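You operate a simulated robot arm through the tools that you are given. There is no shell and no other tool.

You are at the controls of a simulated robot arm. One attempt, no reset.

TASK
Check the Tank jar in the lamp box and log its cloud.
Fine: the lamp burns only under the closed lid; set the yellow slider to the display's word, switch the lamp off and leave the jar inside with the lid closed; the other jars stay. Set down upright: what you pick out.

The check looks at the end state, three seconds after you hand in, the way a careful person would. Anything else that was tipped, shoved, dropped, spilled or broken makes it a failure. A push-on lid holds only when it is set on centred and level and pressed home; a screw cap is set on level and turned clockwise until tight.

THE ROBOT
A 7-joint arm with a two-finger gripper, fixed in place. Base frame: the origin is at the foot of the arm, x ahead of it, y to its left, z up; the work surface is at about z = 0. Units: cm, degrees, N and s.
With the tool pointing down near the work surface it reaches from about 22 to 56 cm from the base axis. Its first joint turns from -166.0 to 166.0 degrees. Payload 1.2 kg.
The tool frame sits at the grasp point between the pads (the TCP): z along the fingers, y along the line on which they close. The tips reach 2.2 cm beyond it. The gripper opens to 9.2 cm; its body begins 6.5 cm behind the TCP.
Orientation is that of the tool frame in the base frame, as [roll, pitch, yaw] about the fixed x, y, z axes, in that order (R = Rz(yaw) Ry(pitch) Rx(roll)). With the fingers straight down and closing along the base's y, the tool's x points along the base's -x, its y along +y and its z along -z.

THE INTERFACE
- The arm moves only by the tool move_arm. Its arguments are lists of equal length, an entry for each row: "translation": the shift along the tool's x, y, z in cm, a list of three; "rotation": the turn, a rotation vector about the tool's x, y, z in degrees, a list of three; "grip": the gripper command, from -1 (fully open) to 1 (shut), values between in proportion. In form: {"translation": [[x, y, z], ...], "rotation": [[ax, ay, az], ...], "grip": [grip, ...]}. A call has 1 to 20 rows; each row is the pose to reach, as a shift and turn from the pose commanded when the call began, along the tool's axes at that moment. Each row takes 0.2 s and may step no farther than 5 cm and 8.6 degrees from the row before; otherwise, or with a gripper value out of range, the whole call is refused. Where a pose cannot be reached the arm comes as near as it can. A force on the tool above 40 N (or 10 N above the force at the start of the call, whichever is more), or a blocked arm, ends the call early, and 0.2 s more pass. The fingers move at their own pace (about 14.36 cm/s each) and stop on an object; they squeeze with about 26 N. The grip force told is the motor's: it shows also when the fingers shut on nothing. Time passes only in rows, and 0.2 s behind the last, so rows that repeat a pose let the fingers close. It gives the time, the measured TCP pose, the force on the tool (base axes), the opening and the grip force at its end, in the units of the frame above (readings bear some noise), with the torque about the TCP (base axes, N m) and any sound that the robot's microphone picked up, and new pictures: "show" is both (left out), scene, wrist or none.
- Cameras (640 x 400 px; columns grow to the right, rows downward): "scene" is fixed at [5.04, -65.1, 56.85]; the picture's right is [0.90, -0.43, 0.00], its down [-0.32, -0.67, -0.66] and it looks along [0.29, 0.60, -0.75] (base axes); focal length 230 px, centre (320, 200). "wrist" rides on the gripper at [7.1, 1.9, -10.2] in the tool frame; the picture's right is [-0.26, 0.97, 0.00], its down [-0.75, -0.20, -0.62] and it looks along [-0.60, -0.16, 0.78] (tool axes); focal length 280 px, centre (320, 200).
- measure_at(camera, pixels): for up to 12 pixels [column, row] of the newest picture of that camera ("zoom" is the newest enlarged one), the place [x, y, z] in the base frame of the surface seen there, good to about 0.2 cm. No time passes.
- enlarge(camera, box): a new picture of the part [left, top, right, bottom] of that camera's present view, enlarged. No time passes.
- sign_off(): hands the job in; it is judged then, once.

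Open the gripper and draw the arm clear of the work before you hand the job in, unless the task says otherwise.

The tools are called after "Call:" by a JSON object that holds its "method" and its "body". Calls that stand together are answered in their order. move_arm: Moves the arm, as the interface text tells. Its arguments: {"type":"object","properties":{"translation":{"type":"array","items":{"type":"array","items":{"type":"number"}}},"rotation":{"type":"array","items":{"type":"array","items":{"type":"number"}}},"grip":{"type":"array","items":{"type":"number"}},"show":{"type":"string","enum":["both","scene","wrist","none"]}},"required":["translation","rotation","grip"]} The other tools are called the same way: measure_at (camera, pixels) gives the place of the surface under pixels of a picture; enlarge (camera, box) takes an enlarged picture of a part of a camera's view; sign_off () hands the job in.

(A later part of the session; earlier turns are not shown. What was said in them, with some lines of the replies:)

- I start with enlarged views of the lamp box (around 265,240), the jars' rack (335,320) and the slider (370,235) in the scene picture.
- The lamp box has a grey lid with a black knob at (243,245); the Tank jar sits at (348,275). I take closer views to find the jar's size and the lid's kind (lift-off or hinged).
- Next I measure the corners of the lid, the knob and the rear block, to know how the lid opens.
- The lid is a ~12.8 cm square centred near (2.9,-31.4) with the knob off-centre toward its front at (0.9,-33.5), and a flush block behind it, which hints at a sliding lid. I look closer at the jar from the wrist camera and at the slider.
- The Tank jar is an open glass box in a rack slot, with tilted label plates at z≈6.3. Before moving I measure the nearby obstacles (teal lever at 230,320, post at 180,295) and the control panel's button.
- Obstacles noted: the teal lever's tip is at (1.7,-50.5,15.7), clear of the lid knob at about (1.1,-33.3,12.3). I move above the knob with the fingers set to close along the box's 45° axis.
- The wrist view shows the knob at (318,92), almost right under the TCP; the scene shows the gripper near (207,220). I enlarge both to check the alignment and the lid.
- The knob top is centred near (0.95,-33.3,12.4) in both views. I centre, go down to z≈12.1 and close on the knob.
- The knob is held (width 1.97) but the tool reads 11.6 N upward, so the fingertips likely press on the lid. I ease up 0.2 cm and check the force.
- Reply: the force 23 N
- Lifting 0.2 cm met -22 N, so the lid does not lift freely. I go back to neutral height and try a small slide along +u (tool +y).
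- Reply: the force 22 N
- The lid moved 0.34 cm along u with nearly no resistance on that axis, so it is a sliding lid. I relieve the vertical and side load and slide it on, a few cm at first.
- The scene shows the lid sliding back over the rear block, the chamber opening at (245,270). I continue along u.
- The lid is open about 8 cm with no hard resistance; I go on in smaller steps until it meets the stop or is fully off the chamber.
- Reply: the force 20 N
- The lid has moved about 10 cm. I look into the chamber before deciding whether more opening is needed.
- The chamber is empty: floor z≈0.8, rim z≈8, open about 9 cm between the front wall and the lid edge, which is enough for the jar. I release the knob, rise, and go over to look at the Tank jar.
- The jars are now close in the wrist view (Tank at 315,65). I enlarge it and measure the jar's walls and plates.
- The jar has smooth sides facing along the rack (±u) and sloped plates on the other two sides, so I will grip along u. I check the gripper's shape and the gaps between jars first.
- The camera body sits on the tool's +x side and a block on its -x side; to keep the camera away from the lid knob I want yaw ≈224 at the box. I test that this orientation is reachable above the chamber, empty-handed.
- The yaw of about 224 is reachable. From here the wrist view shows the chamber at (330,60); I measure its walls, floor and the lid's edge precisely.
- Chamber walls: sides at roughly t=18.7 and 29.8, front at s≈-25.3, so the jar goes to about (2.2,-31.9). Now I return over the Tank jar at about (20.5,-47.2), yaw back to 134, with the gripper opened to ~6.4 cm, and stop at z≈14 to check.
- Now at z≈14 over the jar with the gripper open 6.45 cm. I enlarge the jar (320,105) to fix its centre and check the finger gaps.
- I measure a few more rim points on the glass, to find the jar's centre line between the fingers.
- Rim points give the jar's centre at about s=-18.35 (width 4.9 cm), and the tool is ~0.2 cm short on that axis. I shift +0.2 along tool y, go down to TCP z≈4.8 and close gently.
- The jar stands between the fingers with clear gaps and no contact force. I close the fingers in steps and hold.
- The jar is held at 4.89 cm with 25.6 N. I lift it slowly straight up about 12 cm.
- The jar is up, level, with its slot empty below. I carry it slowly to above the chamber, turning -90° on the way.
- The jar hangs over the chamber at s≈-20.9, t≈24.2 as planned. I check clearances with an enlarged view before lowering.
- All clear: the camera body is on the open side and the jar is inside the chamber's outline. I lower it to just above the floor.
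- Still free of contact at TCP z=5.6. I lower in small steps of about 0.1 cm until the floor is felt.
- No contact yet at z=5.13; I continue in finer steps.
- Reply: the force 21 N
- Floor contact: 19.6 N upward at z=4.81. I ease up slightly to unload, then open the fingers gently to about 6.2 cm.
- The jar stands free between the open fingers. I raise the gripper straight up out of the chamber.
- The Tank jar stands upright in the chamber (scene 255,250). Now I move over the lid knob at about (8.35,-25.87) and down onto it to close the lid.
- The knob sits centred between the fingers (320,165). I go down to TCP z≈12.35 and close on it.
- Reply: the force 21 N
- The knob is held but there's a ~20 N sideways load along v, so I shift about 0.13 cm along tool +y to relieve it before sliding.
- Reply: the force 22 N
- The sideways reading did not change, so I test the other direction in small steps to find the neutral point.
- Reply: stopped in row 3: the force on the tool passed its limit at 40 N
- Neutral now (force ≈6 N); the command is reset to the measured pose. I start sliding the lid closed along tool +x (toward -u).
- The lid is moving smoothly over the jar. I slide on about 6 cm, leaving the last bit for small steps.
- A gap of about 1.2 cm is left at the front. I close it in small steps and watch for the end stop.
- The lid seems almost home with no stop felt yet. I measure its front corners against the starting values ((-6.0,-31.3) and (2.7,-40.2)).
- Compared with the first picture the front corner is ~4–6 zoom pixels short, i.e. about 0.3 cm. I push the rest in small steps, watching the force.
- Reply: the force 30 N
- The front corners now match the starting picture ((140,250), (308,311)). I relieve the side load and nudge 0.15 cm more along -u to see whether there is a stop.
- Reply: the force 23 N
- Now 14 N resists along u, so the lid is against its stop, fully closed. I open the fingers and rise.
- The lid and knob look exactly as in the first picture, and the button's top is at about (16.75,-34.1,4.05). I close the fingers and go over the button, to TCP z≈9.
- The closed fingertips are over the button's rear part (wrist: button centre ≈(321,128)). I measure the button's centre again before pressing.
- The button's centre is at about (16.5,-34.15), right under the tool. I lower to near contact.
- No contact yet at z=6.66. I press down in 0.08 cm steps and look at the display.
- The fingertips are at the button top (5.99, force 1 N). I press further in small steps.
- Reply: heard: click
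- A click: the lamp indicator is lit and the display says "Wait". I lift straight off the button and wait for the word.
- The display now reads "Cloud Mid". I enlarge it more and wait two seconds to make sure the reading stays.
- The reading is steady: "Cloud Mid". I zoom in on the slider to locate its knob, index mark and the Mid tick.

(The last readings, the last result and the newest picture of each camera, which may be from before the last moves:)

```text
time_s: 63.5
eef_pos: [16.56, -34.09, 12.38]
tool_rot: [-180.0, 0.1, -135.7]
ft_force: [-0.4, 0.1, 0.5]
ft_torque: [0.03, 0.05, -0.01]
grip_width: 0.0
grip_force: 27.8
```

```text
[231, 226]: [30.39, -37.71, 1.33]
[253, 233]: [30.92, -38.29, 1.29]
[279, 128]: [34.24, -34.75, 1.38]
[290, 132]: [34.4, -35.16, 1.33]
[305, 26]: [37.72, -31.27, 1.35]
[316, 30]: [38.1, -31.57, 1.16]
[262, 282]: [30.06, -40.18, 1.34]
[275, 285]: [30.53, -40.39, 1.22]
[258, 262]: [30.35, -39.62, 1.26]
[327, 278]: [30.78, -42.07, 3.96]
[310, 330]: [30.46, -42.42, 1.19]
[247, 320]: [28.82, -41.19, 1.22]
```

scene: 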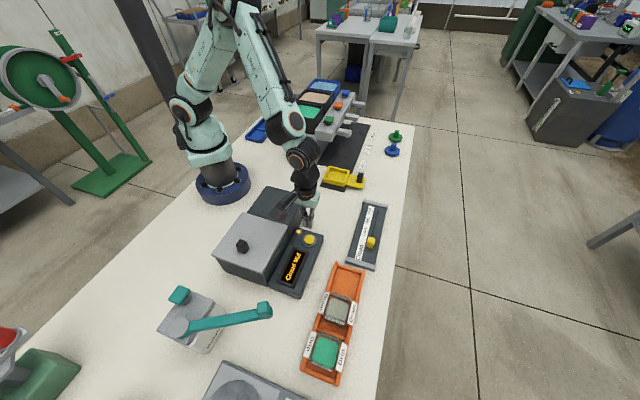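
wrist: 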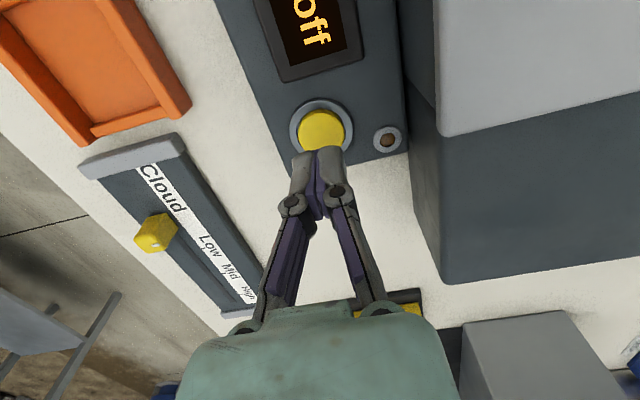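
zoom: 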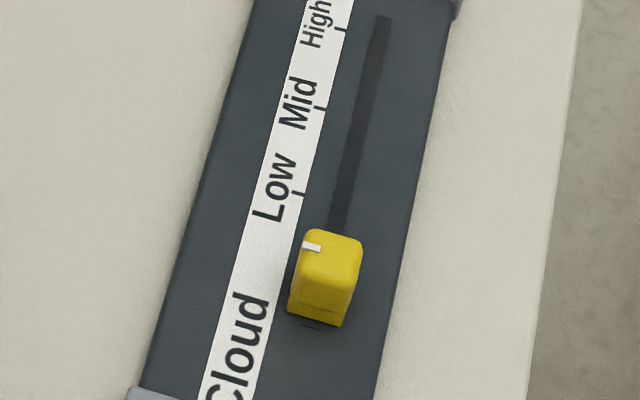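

Ticks appear at zoom (298,194) Low, (320,108) Mid and (340,30) High. I measure those and the knob's index mark.

Call:
{"method": "measure_at", "body": {"camera": "zoom", "pixels": [[298, 194], [295, 193], [321, 108], [317, 107], [340, 30], [336, 29], [307, 246], [318, 248], [332, 236], [325, 272], [355, 260], [300, 265]]}}

Call:
{"method": "enlarge", "body": {"camera": "scene", "box": [358, 230, 382, 252]}}

Call:
{"method": "measure_at", "body": {"camera": "zoom", "pixels": [[270, 160], [350, 150], [420, 175], [400, 260], [320, 270], [250, 240], [280, 215], [310, 180], [330, 210], [300, 340], [370, 350], [240, 300]]}}

```text
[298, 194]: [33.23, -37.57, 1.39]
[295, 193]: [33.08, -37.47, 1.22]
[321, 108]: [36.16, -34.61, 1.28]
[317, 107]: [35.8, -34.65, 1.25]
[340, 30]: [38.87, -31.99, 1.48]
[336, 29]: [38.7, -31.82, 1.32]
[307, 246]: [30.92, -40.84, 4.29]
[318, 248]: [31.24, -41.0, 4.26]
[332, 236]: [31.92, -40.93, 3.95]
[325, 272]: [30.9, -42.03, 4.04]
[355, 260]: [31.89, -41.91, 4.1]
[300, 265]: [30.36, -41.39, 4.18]
```

```text
16.00 times, centred on (370, 241) of scene
```

zoom: 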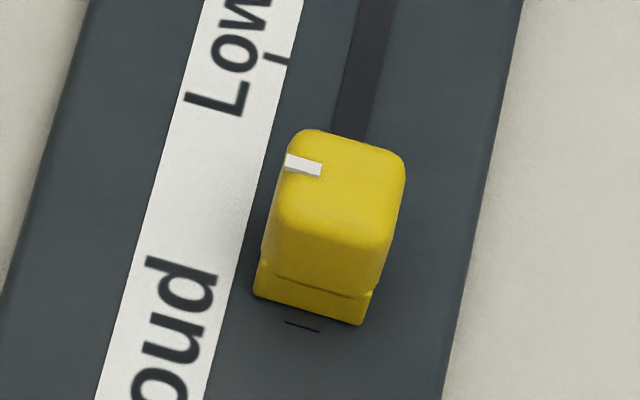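

```text
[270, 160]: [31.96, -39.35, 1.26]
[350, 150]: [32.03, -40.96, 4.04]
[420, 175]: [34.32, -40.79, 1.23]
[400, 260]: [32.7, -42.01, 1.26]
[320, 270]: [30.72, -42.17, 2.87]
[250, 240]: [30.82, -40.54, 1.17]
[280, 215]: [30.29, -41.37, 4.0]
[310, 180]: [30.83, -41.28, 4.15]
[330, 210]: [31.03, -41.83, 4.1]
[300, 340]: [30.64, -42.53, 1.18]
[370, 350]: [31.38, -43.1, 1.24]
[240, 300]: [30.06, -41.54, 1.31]
```

"Mid" it is: the knob's mark is at s≈-6.35 and the Mid tick at s≈1.6, so the knob at about (31.5,-41.5) must go ~8 cm along u. I move over it with the yaw back at 134 and the fingers opened to 5 cm.

Call:
{"method": "move_arm", "body": {"translation": [[-0.45, -1.3, -1.5], [-0.9, -2.6, -3], [-1.36, -3.9, -4.5], [-1.81, -5.2, -5], [-2.27, -6.5, -5], [-2.72, -7.8, -5], [-3.17, -9.1, -5], [-3.63, -10.4, -5], [-4.08, -11.7, -5], [-4.53, -13.0, -4], [-4.99, -14.3, -2], [-5.44, -15.58, 0], [-5.44, -15.58, 2], [-5.44, -15.58, 3.5], [-5.44, -15.58, 3.5], [-5.44, -15.58, 3.5]], "rotation": [[0, 0, 7.5], [0, 0, 15], [0, 0, 22.5], [0, 0, 30], [0, 0, 37.5], [0, 0, 45], [0, 0, 52.5], [0, 0, 60], [0, 0, 67.5], [0, 0, 75], [0, 0, 82.5], [0, 0, 89.8], [0, 0, 89.8], [0, 0, 89.8], [0, 0, 89.8], [0, 0, 89.8]], "grip": [1, 1, 1, 1, 1, 1, 1, 1, 0.5, 0.2, -0.09, -0.09, -0.09, -0.09, -0.09, -0.09]}}

Call:
{"method": "enlarge", "body": {"camera": "wrist", "box": [220, 60, 420, 220]}}

```text
time_s: 66.9
eef_pos: [31.63, -41.49, 8.84]
tool_rot: [179.9, 0.1, 134.4]
ft_force: [-0.3, -0.1, 0.7]
ft_torque: [0.01, 0.02, -0.01]
grip_width: 5.0
grip_force: 0.1
```

scene: 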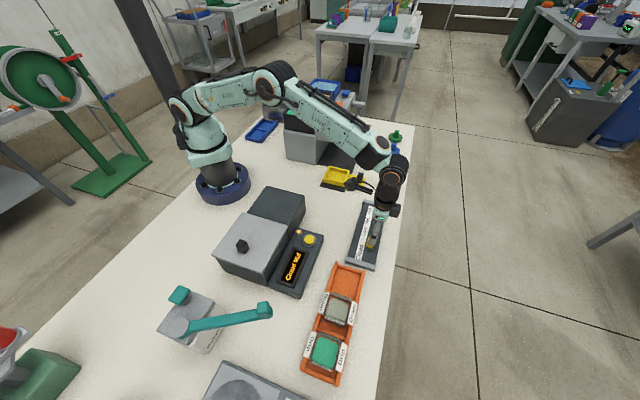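
wrist: 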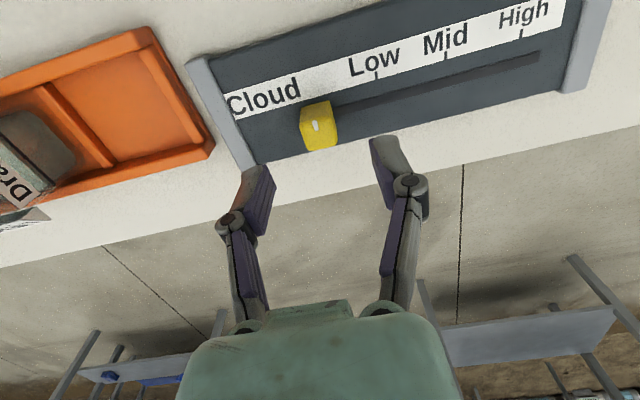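

```text
2.50 times, centred on (320, 140) of wrist
```

zoom: 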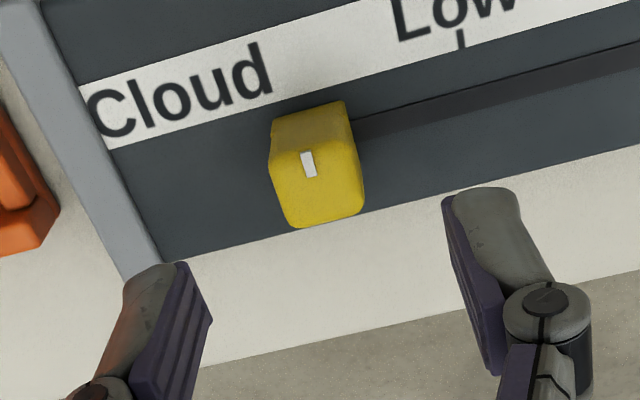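

The slider knob is centred under the tool (320,135). I lower to TCP z≈4.4 and close the fingers on it.

Call:
{"method": "move_arm", "body": {"translation": [[0, 0, 1.5], [0, 0, 3.0], [0, 0, 4.0], [0, 0, 4.5], [0, 0, 4.5], [0, 0, 4.5], [0, 0, 4.5], [0, 0, 4.5], [0, 0, 4.5]], "rotation": [[0, 0, 0], [0, 0, 0], [0, 0, 0], [0, 0, 0], [0, 0, 0], [0, 0, 0], [0, 0, 0], [0, 0, 0], [0, 0, 0]], "grip": [-0.09, -0.09, -0.09, -0.09, -0.09, 0.2, 0.5, 1, 1]}}

```text
time_s: 68.9
eef_pos: [31.54, -41.42, 4.3]
tool_rot: [179.9, 0.0, 134.4]
ft_force: [-0.4, 0.5, 1.6]
ft_torque: [0.02, 0.04, 0.17]
grip_width: 1.95
grip_force: 27.7
```

scene: 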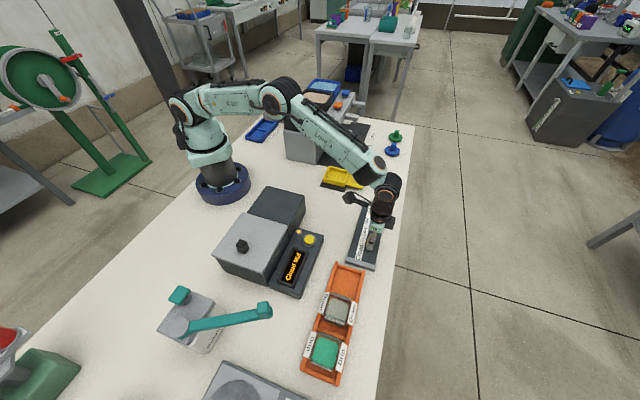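
wrist: 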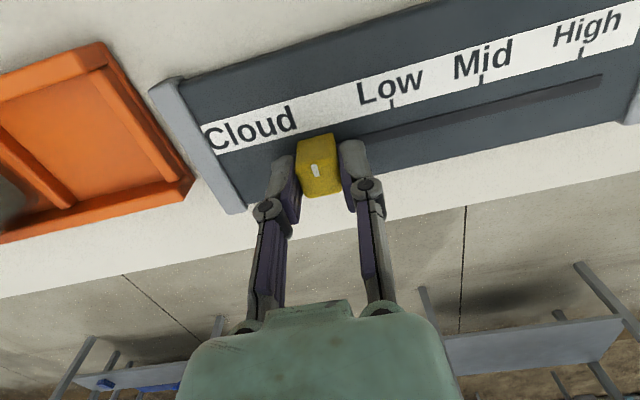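

The knob is held with almost no side load. I slide it 2 cm along u first, to feel the resistance.

Call:
{"method": "move_arm", "body": {"translation": [[0, 0.3, 0], [0, 0.8, 0], [0, 1.4, 0], [0, 2.0, 0], [0, 2.0, 0]], "rotation": [[0, 0, 0], [0, 0, 0], [0, 0, 0], [0, 0, 0], [0, 0, 0]], "grip": [1, 1, 1, 1, 1], "show": "wrist"}}

```text
time_s: 70.1
eef_pos: [32.95, -39.94, 4.25]
tool_rot: [179.9, -0.1, 134.4]
ft_force: [8.7, -10.4, -13.9]
ft_torque: [-0.32, -0.29, 0.14]
grip_width: 1.98
grip_force: 27.9
```

wrist: 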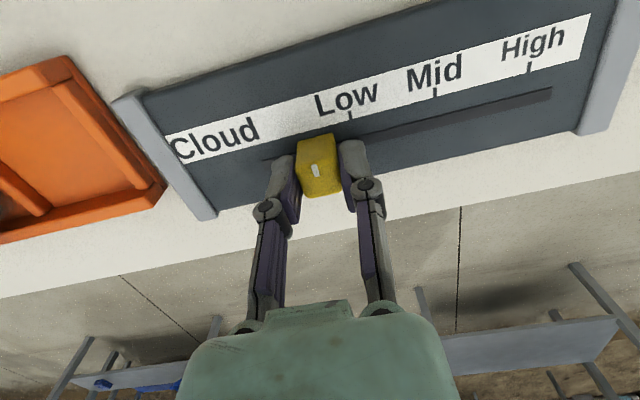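

The knob slides; a small side load (+v, 13 N) builds, so I add a slight correction along tool -x and continue 3 cm.

Call:
{"method": "move_arm", "body": {"translation": [[-0.05, 0.4, 0.03], [-0.06, 1.0, 0.03], [-0.07, 1.6, 0.03], [-0.08, 2.2, 0.03], [-0.09, 2.8, 0.03], [-0.1, 3.2, 0.03], [-0.1, 3.2, 0.03]], "rotation": [[0, 0, 0], [0, 0, 0], [0, 0, 0], [0, 0, 0], [0, 0, 0], [0, 0, 0], [0, 0, 0]], "grip": [1, 1, 1, 1, 1, 1, 1], "show": "wrist"}}

```text
time_s: 71.7
eef_pos: [35.1, -37.77, 4.37]
tool_rot: [179.9, -0.2, 134.5]
ft_force: [-13.2, 13.9, 8.1]
ft_torque: [0.25, 0.28, 0.14]
grip_width: 1.97
grip_force: 28.2
```

wrist: 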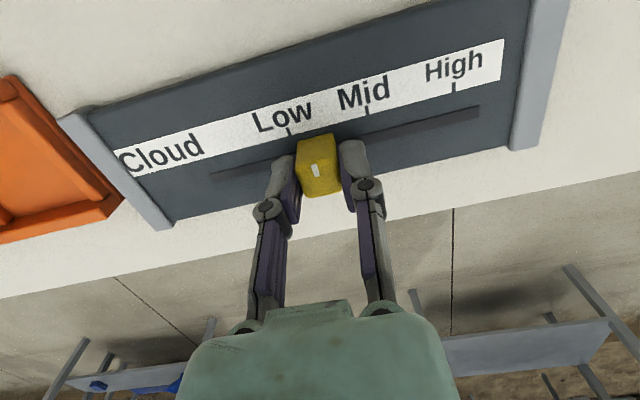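

Over-corrected slightly (now -v), so I take back 0.07 cm and slide the remaining ~2.85 cm to the Mid tick.

Call:
{"method": "move_arm", "body": {"translation": [[0.06, 0.3, 0], [0.06, 0.9, 0], [0.06, 1.5, 0], [0.06, 2.1, 0], [0.06, 2.6, 0], [0.06, 2.85, 0], [0.06, 2.85, 0]], "rotation": [[0, 0, 0], [0, 0, 0], [0, 0, 0], [0, 0, 0], [0, 0, 0], [0, 0, 0], [0, 0, 0]], "grip": [1, 1, 1, 1, 1, 1, 1], "show": "both"}}

Call:
{"method": "enlarge", "body": {"camera": "wrist", "box": [240, 60, 440, 210]}}

Call:
{"method": "enlarge", "body": {"camera": "scene", "box": [350, 195, 400, 245]}}

```text
time_s: 73.3
eef_pos: [37.24, -35.74, 4.29]
tool_rot: [179.8, -0.3, 134.4]
ft_force: [-15.8, 15.0, 3.9]
ft_torque: [0.33, 0.35, 0.16]
grip_width: 1.95
grip_force: 28.1
```

scene: 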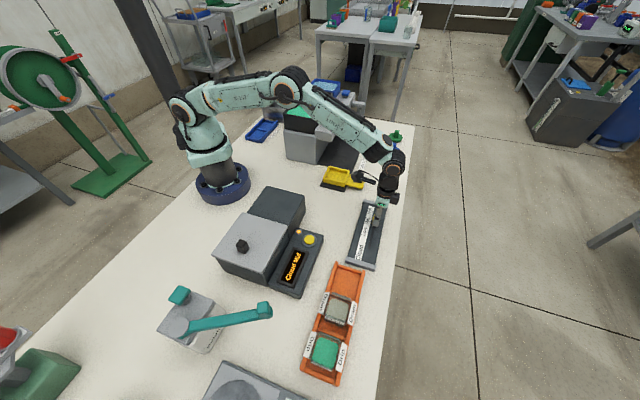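
wrist: 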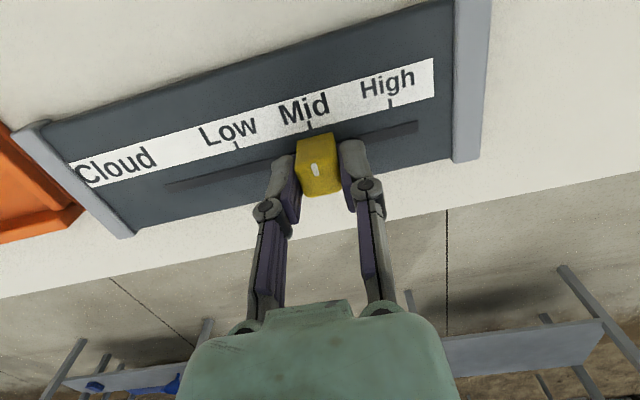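

```text
2.67 times, centred on (340, 135) of wrist
```

zoom: 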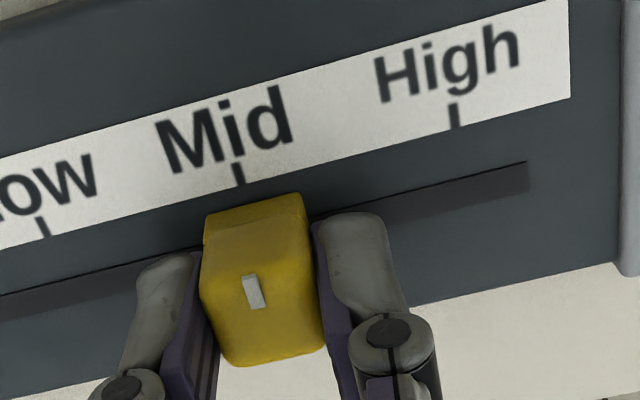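

```text
8.00 times, centred on (375, 220) of scene
```

zoom: 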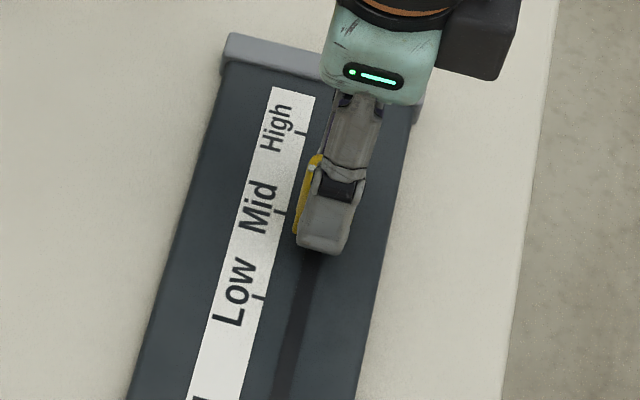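

The knob is at s≈1.7 by the tool pose, with the Mid tick at 1.6. I measure the index mark and the tick in the same view to check the alignment.

Call:
{"method": "enlarge", "body": {"camera": "wrist", "box": [240, 60, 440, 210]}}

Call:
{"method": "measure_at", "body": {"camera": "zoom", "pixels": [[237, 172], [240, 183], [235, 165], [453, 108], [455, 122], [43, 228], [249, 282], [256, 300], [253, 290], [215, 275], [310, 260], [265, 340]]}}

```text
2.67 times, centred on (340, 135) of wrist
```

zoom: 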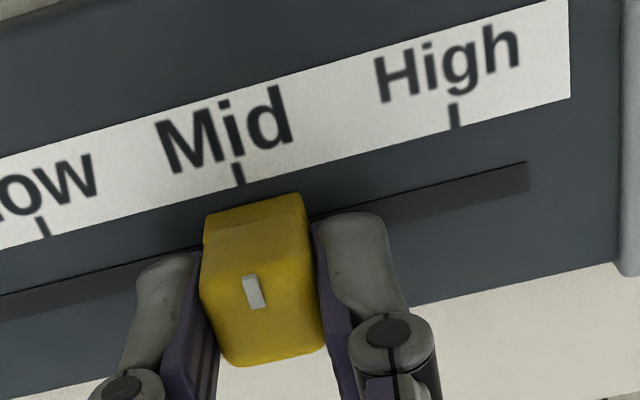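

```text
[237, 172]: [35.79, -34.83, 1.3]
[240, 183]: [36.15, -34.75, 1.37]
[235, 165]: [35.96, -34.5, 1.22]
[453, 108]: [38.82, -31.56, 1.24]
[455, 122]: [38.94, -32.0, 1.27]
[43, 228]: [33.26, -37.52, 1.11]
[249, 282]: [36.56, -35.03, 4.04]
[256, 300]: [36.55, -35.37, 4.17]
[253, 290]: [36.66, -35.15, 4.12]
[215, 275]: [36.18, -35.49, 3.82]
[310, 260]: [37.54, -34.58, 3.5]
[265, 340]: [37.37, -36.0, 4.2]
```

The mark (s≈1.64) matches the Mid tick (s≈1.55–1.6). I relieve the side load, open the fingers and rise.

Call:
{"method": "move_arm", "body": {"translation": [[0.06, 0, 0], [0.1, 0, 0], [0.1, 0, 0], [0.1, 0, 0], [0.1, 0, 0], [0.1, 0, 0], [0.1, 0, -1], [0.1, 0, -3], [0.1, 0, -6], [0.1, 0, -9], [0.1, 0, -12], [0.1, 0, -12]], "rotation": [[0, 0, 0], [0, 0, 0], [0, 0, 0], [0, 0, 0], [0, 0, 0], [0, 0, 0], [0, 0, 0], [0, 0, 0], [0, 0, 0], [0, 0, 0], [0, 0, 0], [0, 0, 0]], "grip": [1, 1, 0.5, 0.3, 0.1, -0.09, -0.09, -0.09, -0.09, -0.09, -0.09, -0.09]}}

Call:
{"method": "enlarge", "body": {"camera": "wrist", "box": [200, 0, 440, 160]}}

Call:
{"method": "enlarge", "body": {"camera": "scene", "box": [250, 195, 410, 295]}}

```text
time_s: 75.9
eef_pos: [37.18, -35.75, 16.26]
tool_rot: [179.9, 0.0, 134.5]
ft_force: [-0.3, -0.1, 0.0]
ft_torque: [0.02, -0.02, 0.01]
grip_width: 5.02
grip_force: 0.1
```

scene: 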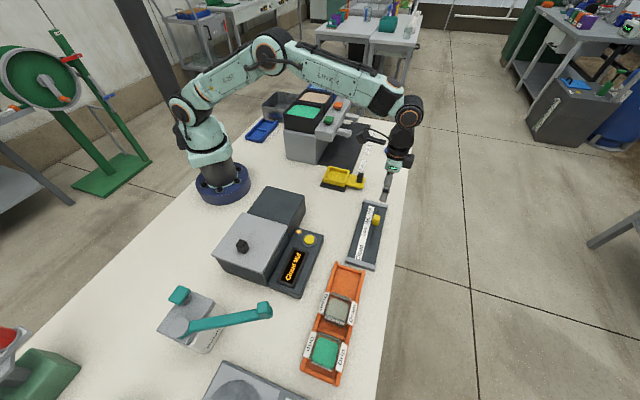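
wrist: 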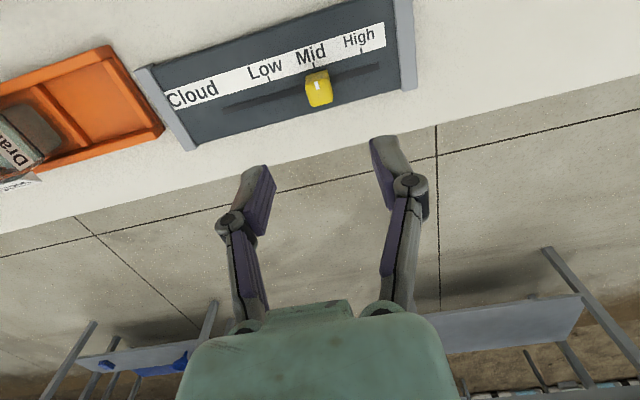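

```text
2.50 times, centred on (320, 80) of wrist
```

zoom: 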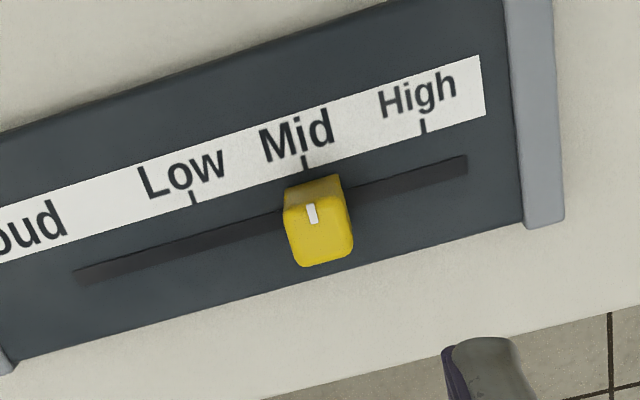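

```text
4.00 times, centred on (330, 245) of scene
```

zoom: 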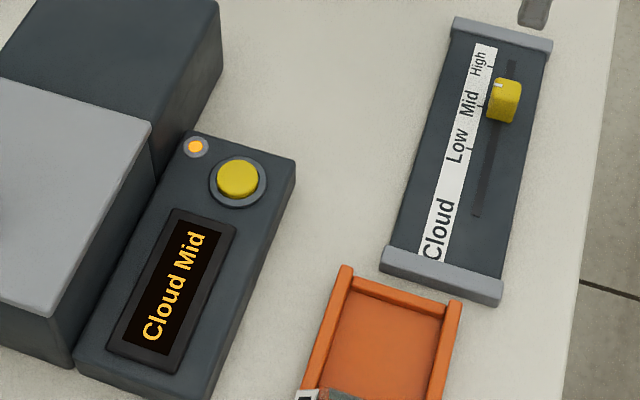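

The slider now points at Mid and the display still shows "Cloud Mid" with the lamp lit. I close the fingers and go back over the yellow button to switch the lamp off.

Call:
{"method": "move_arm", "body": {"translation": [[2.2, -1.9, -1], [4.5, -3.9, -1], [6.7, -5.8, -1], [9.0, -7.7, -1], [11.2, -9.7, -1], [13.4, -11.6, -1], [15.66, -13.51, 0], [15.66, -13.51, 4], [15.66, -13.51, 7], [15.66, -13.51, 7.45], [15.66, -13.51, 7.45]], "rotation": [[0, 0, 0], [0, 0, 0], [0, 0, 0], [0, 0, 0], [0, 0, 0], [0, 0, 0], [0, 0, 0], [0, 0, 0], [0, 0, 0], [0, 0, 0], [0, 0, 0]], "grip": [0.2, 0.6, 1, 1, 1, 1, 1, 1, 1, 1, 1]}}

Call:
{"method": "enlarge", "body": {"camera": "scene", "box": [260, 190, 360, 262]}}

```text
time_s: 78.3
eef_pos: [16.54, -34.02, 8.98]
tool_rot: [179.9, 0.0, 134.4]
ft_force: [0.1, 0.0, 0.4]
ft_torque: [0.02, 0.0, 0.01]
grip_width: 0.0
grip_force: 25.8
```

scene: 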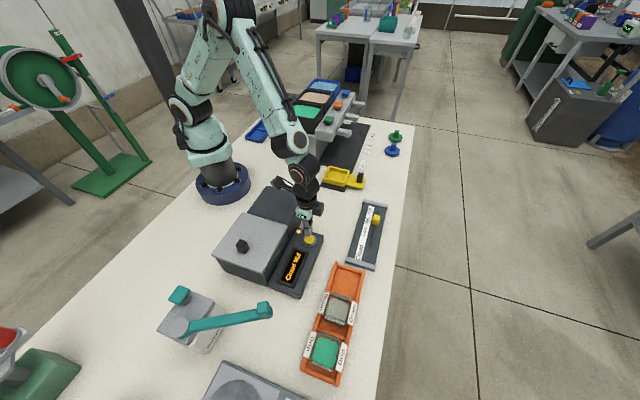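
wrist: 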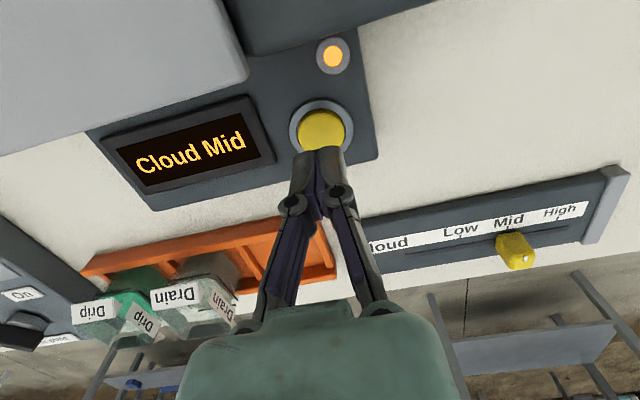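

```text
5.56 times, centred on (310, 226) of scene
```

zoom: 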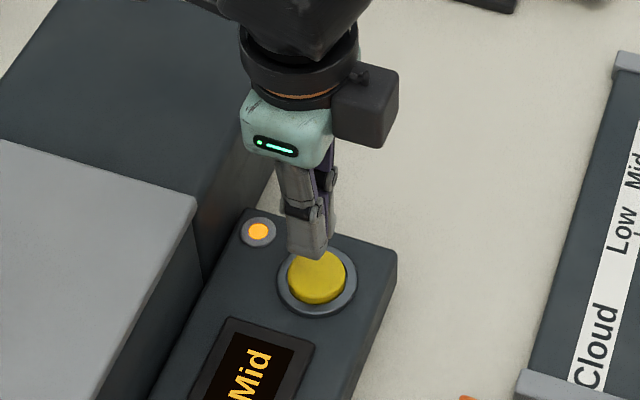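

The wrist view plainly reads "Cloud Mid" and the tip is over the button. I lower and press once more in small steps.

Call:
{"method": "move_arm", "body": {"translation": [[0, 0, 1.2], [0, 0, 2.2], [0, 0, 2.5], [0, 0, 2.65], [0, 0, 2.75], [0, 0, 2.85], [0, 0, 2.93], [0, 0, 3.0], [0, 0, 3.05], [0, 0, 3.05]], "rotation": [[0, 0, 0], [0, 0, 0], [0, 0, 0], [0, 0, 0], [0, 0, 0], [0, 0, 0], [0, 0, 0], [0, 0, 0], [0, 0, 0], [0, 0, 0]], "grip": [1, 1, 1, 1, 1, 1, 1, 1, 1, 1]}}

Call:
{"method": "enlarge", "body": {"camera": "scene", "box": [260, 210, 360, 300]}}

```text
time_s: 80.5
eef_pos: [16.71, -33.95, 5.77]
tool_rot: [179.9, 0.0, 134.4]
ft_force: [-0.4, -1.0, 1.5]
ft_torque: [-0.03, 0.02, -0.02]
grip_width: 0.6
grip_force: 28.3
heard: click
```

scene: 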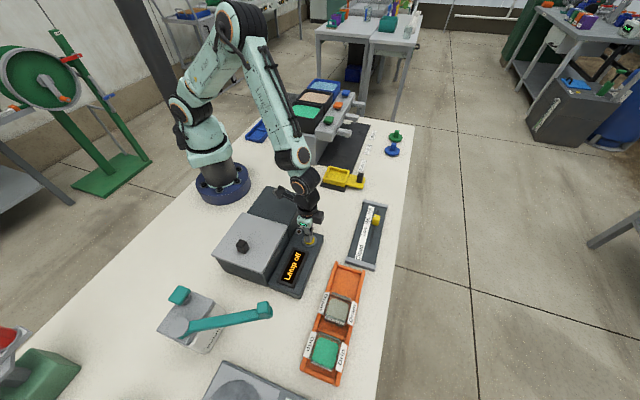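
wrist: 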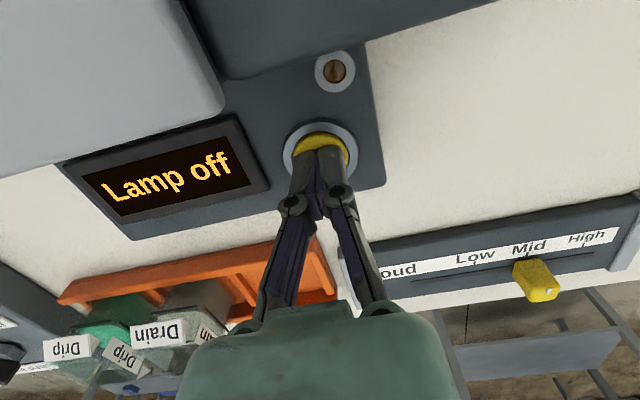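

```text
4.44 times, centred on (310, 255) of scene
```

zoom: 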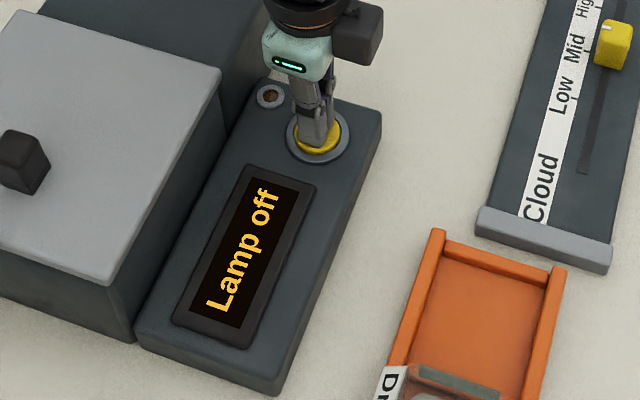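

A click, "Lamp off", indicator dark. I lift straight off, open the gripper and draw clear to height.

Call:
{"method": "move_arm", "body": {"translation": [[0, 0, -0.4], [0, 0, -1.5], [0, 0, -4], [0, 0, -8], [0, 0, -12], [0, 0, -16], [0, 0, -20], [0, 0, -24], [0, 0, -26], [0, 0, -26], [0, 0, -26]], "rotation": [[0, 0, 0], [0, 0, 0], [0, 0, 0], [0, 0, 0], [0, 0, 0], [0, 0, 0], [0, 0, 0], [0, 0, 0], [0, 0, 0], [0, 0, 0], [0, 0, 0]], "grip": [1, 1, 1, 1, 1, 0.5, 0, -0.5, -1, -1, -1]}}

Call:
{"method": "enlarge", "body": {"camera": "scene", "box": [205, 180, 325, 300]}}

Call:
{"method": "enlarge", "body": {"camera": "scene", "box": [300, 195, 410, 385]}}

Call:
{"method": "enlarge", "body": {"camera": "scene", "box": [350, 208, 390, 258]}}

Call:
{"method": "measure_at", "body": {"camera": "zoom", "pixels": [[298, 194], [321, 108], [340, 30], [350, 62], [355, 90], [370, 95], [375, 60]]}}

```text
time_s: 82.9
eef_pos: [16.38, -34.0, 31.86]
tool_rot: [179.9, 0.0, 134.4]
ft_force: [0.5, 0.0, -0.3]
ft_torque: [0.03, 0.01, 0.02]
grip_width: 9.2
grip_force: 0.0
```

scene: 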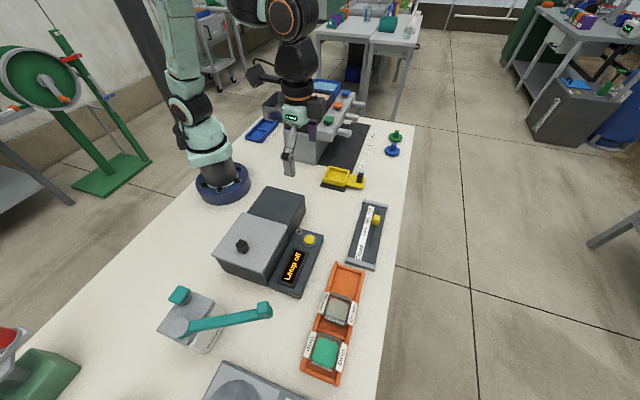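
wrist: 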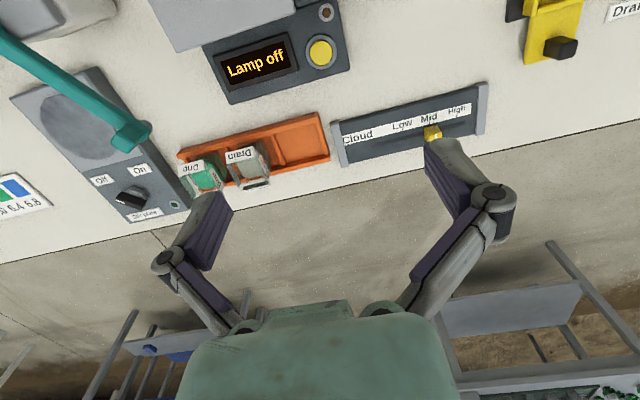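

```text
3.33 times, centred on (265, 240) of scene
```

zoom: 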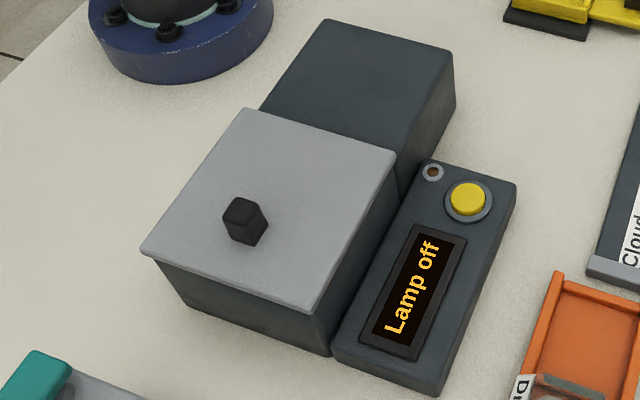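

```text
2.11 times, centred on (355, 290) of scene
```

zoom: 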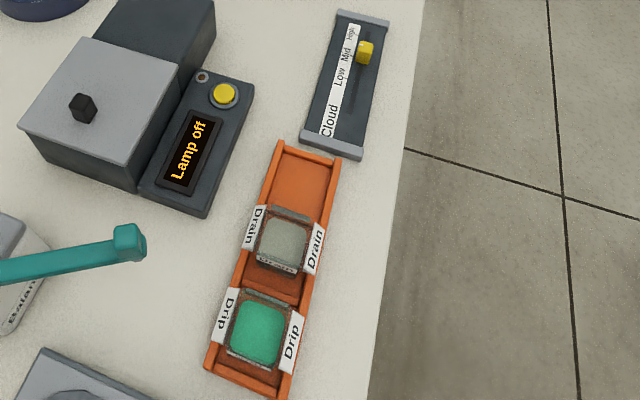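

```text
8.00 times, centred on (370, 233) of scene
```

zoom: 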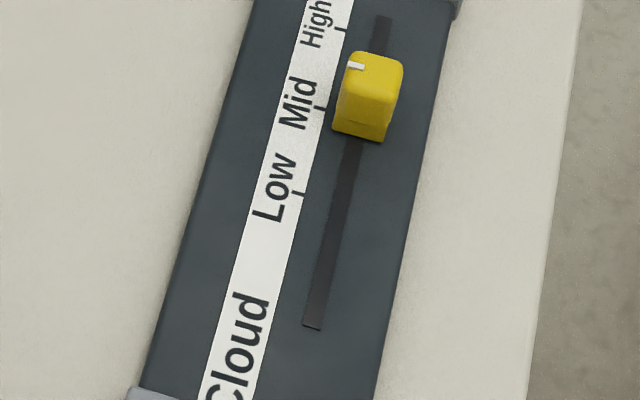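

```text
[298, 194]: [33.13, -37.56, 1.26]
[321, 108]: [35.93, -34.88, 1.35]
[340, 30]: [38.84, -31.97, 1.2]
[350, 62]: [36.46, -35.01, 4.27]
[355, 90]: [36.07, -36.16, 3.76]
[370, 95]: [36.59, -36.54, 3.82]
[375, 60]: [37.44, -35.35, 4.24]
```

Final check: the lid sits as at the start, "Lamp off" with the indicator dark, the slider mark at Mid (s 1.67 against the tick's ~1.5), the Drain and Drip jars are untouched, and the gripper is open and clear. I hand the job in.

Call:
{"method": "sign_off", "body": {}}

```text
The job is handed in.
```

The Tank jar's cloud reading was "Mid". I set the yellow slider to Mid, within about 0.2 cm of the tick, and handed the job in. The tool confirmed the hand-in but gave no verdict.

- **Jar:** the Tank jar is in the lamp box. It was upright when I released it, and the lid is closed as it was at the start.
- **Lamp:** it lit under the closed lid. I pressed the button again after setting the slider, and the display now reads "Lamp off" with its indicator dark.
- **Other jars:** Drain and Drip are still in their slots in the rack.
- **Arm:** the gripper is open and well above the work.

While I was re-gripping the lid knob, the sideways force briefly passed the 40 N limit and the arm stopped. The later pictures show the box and lid in the same place as in the first picture.
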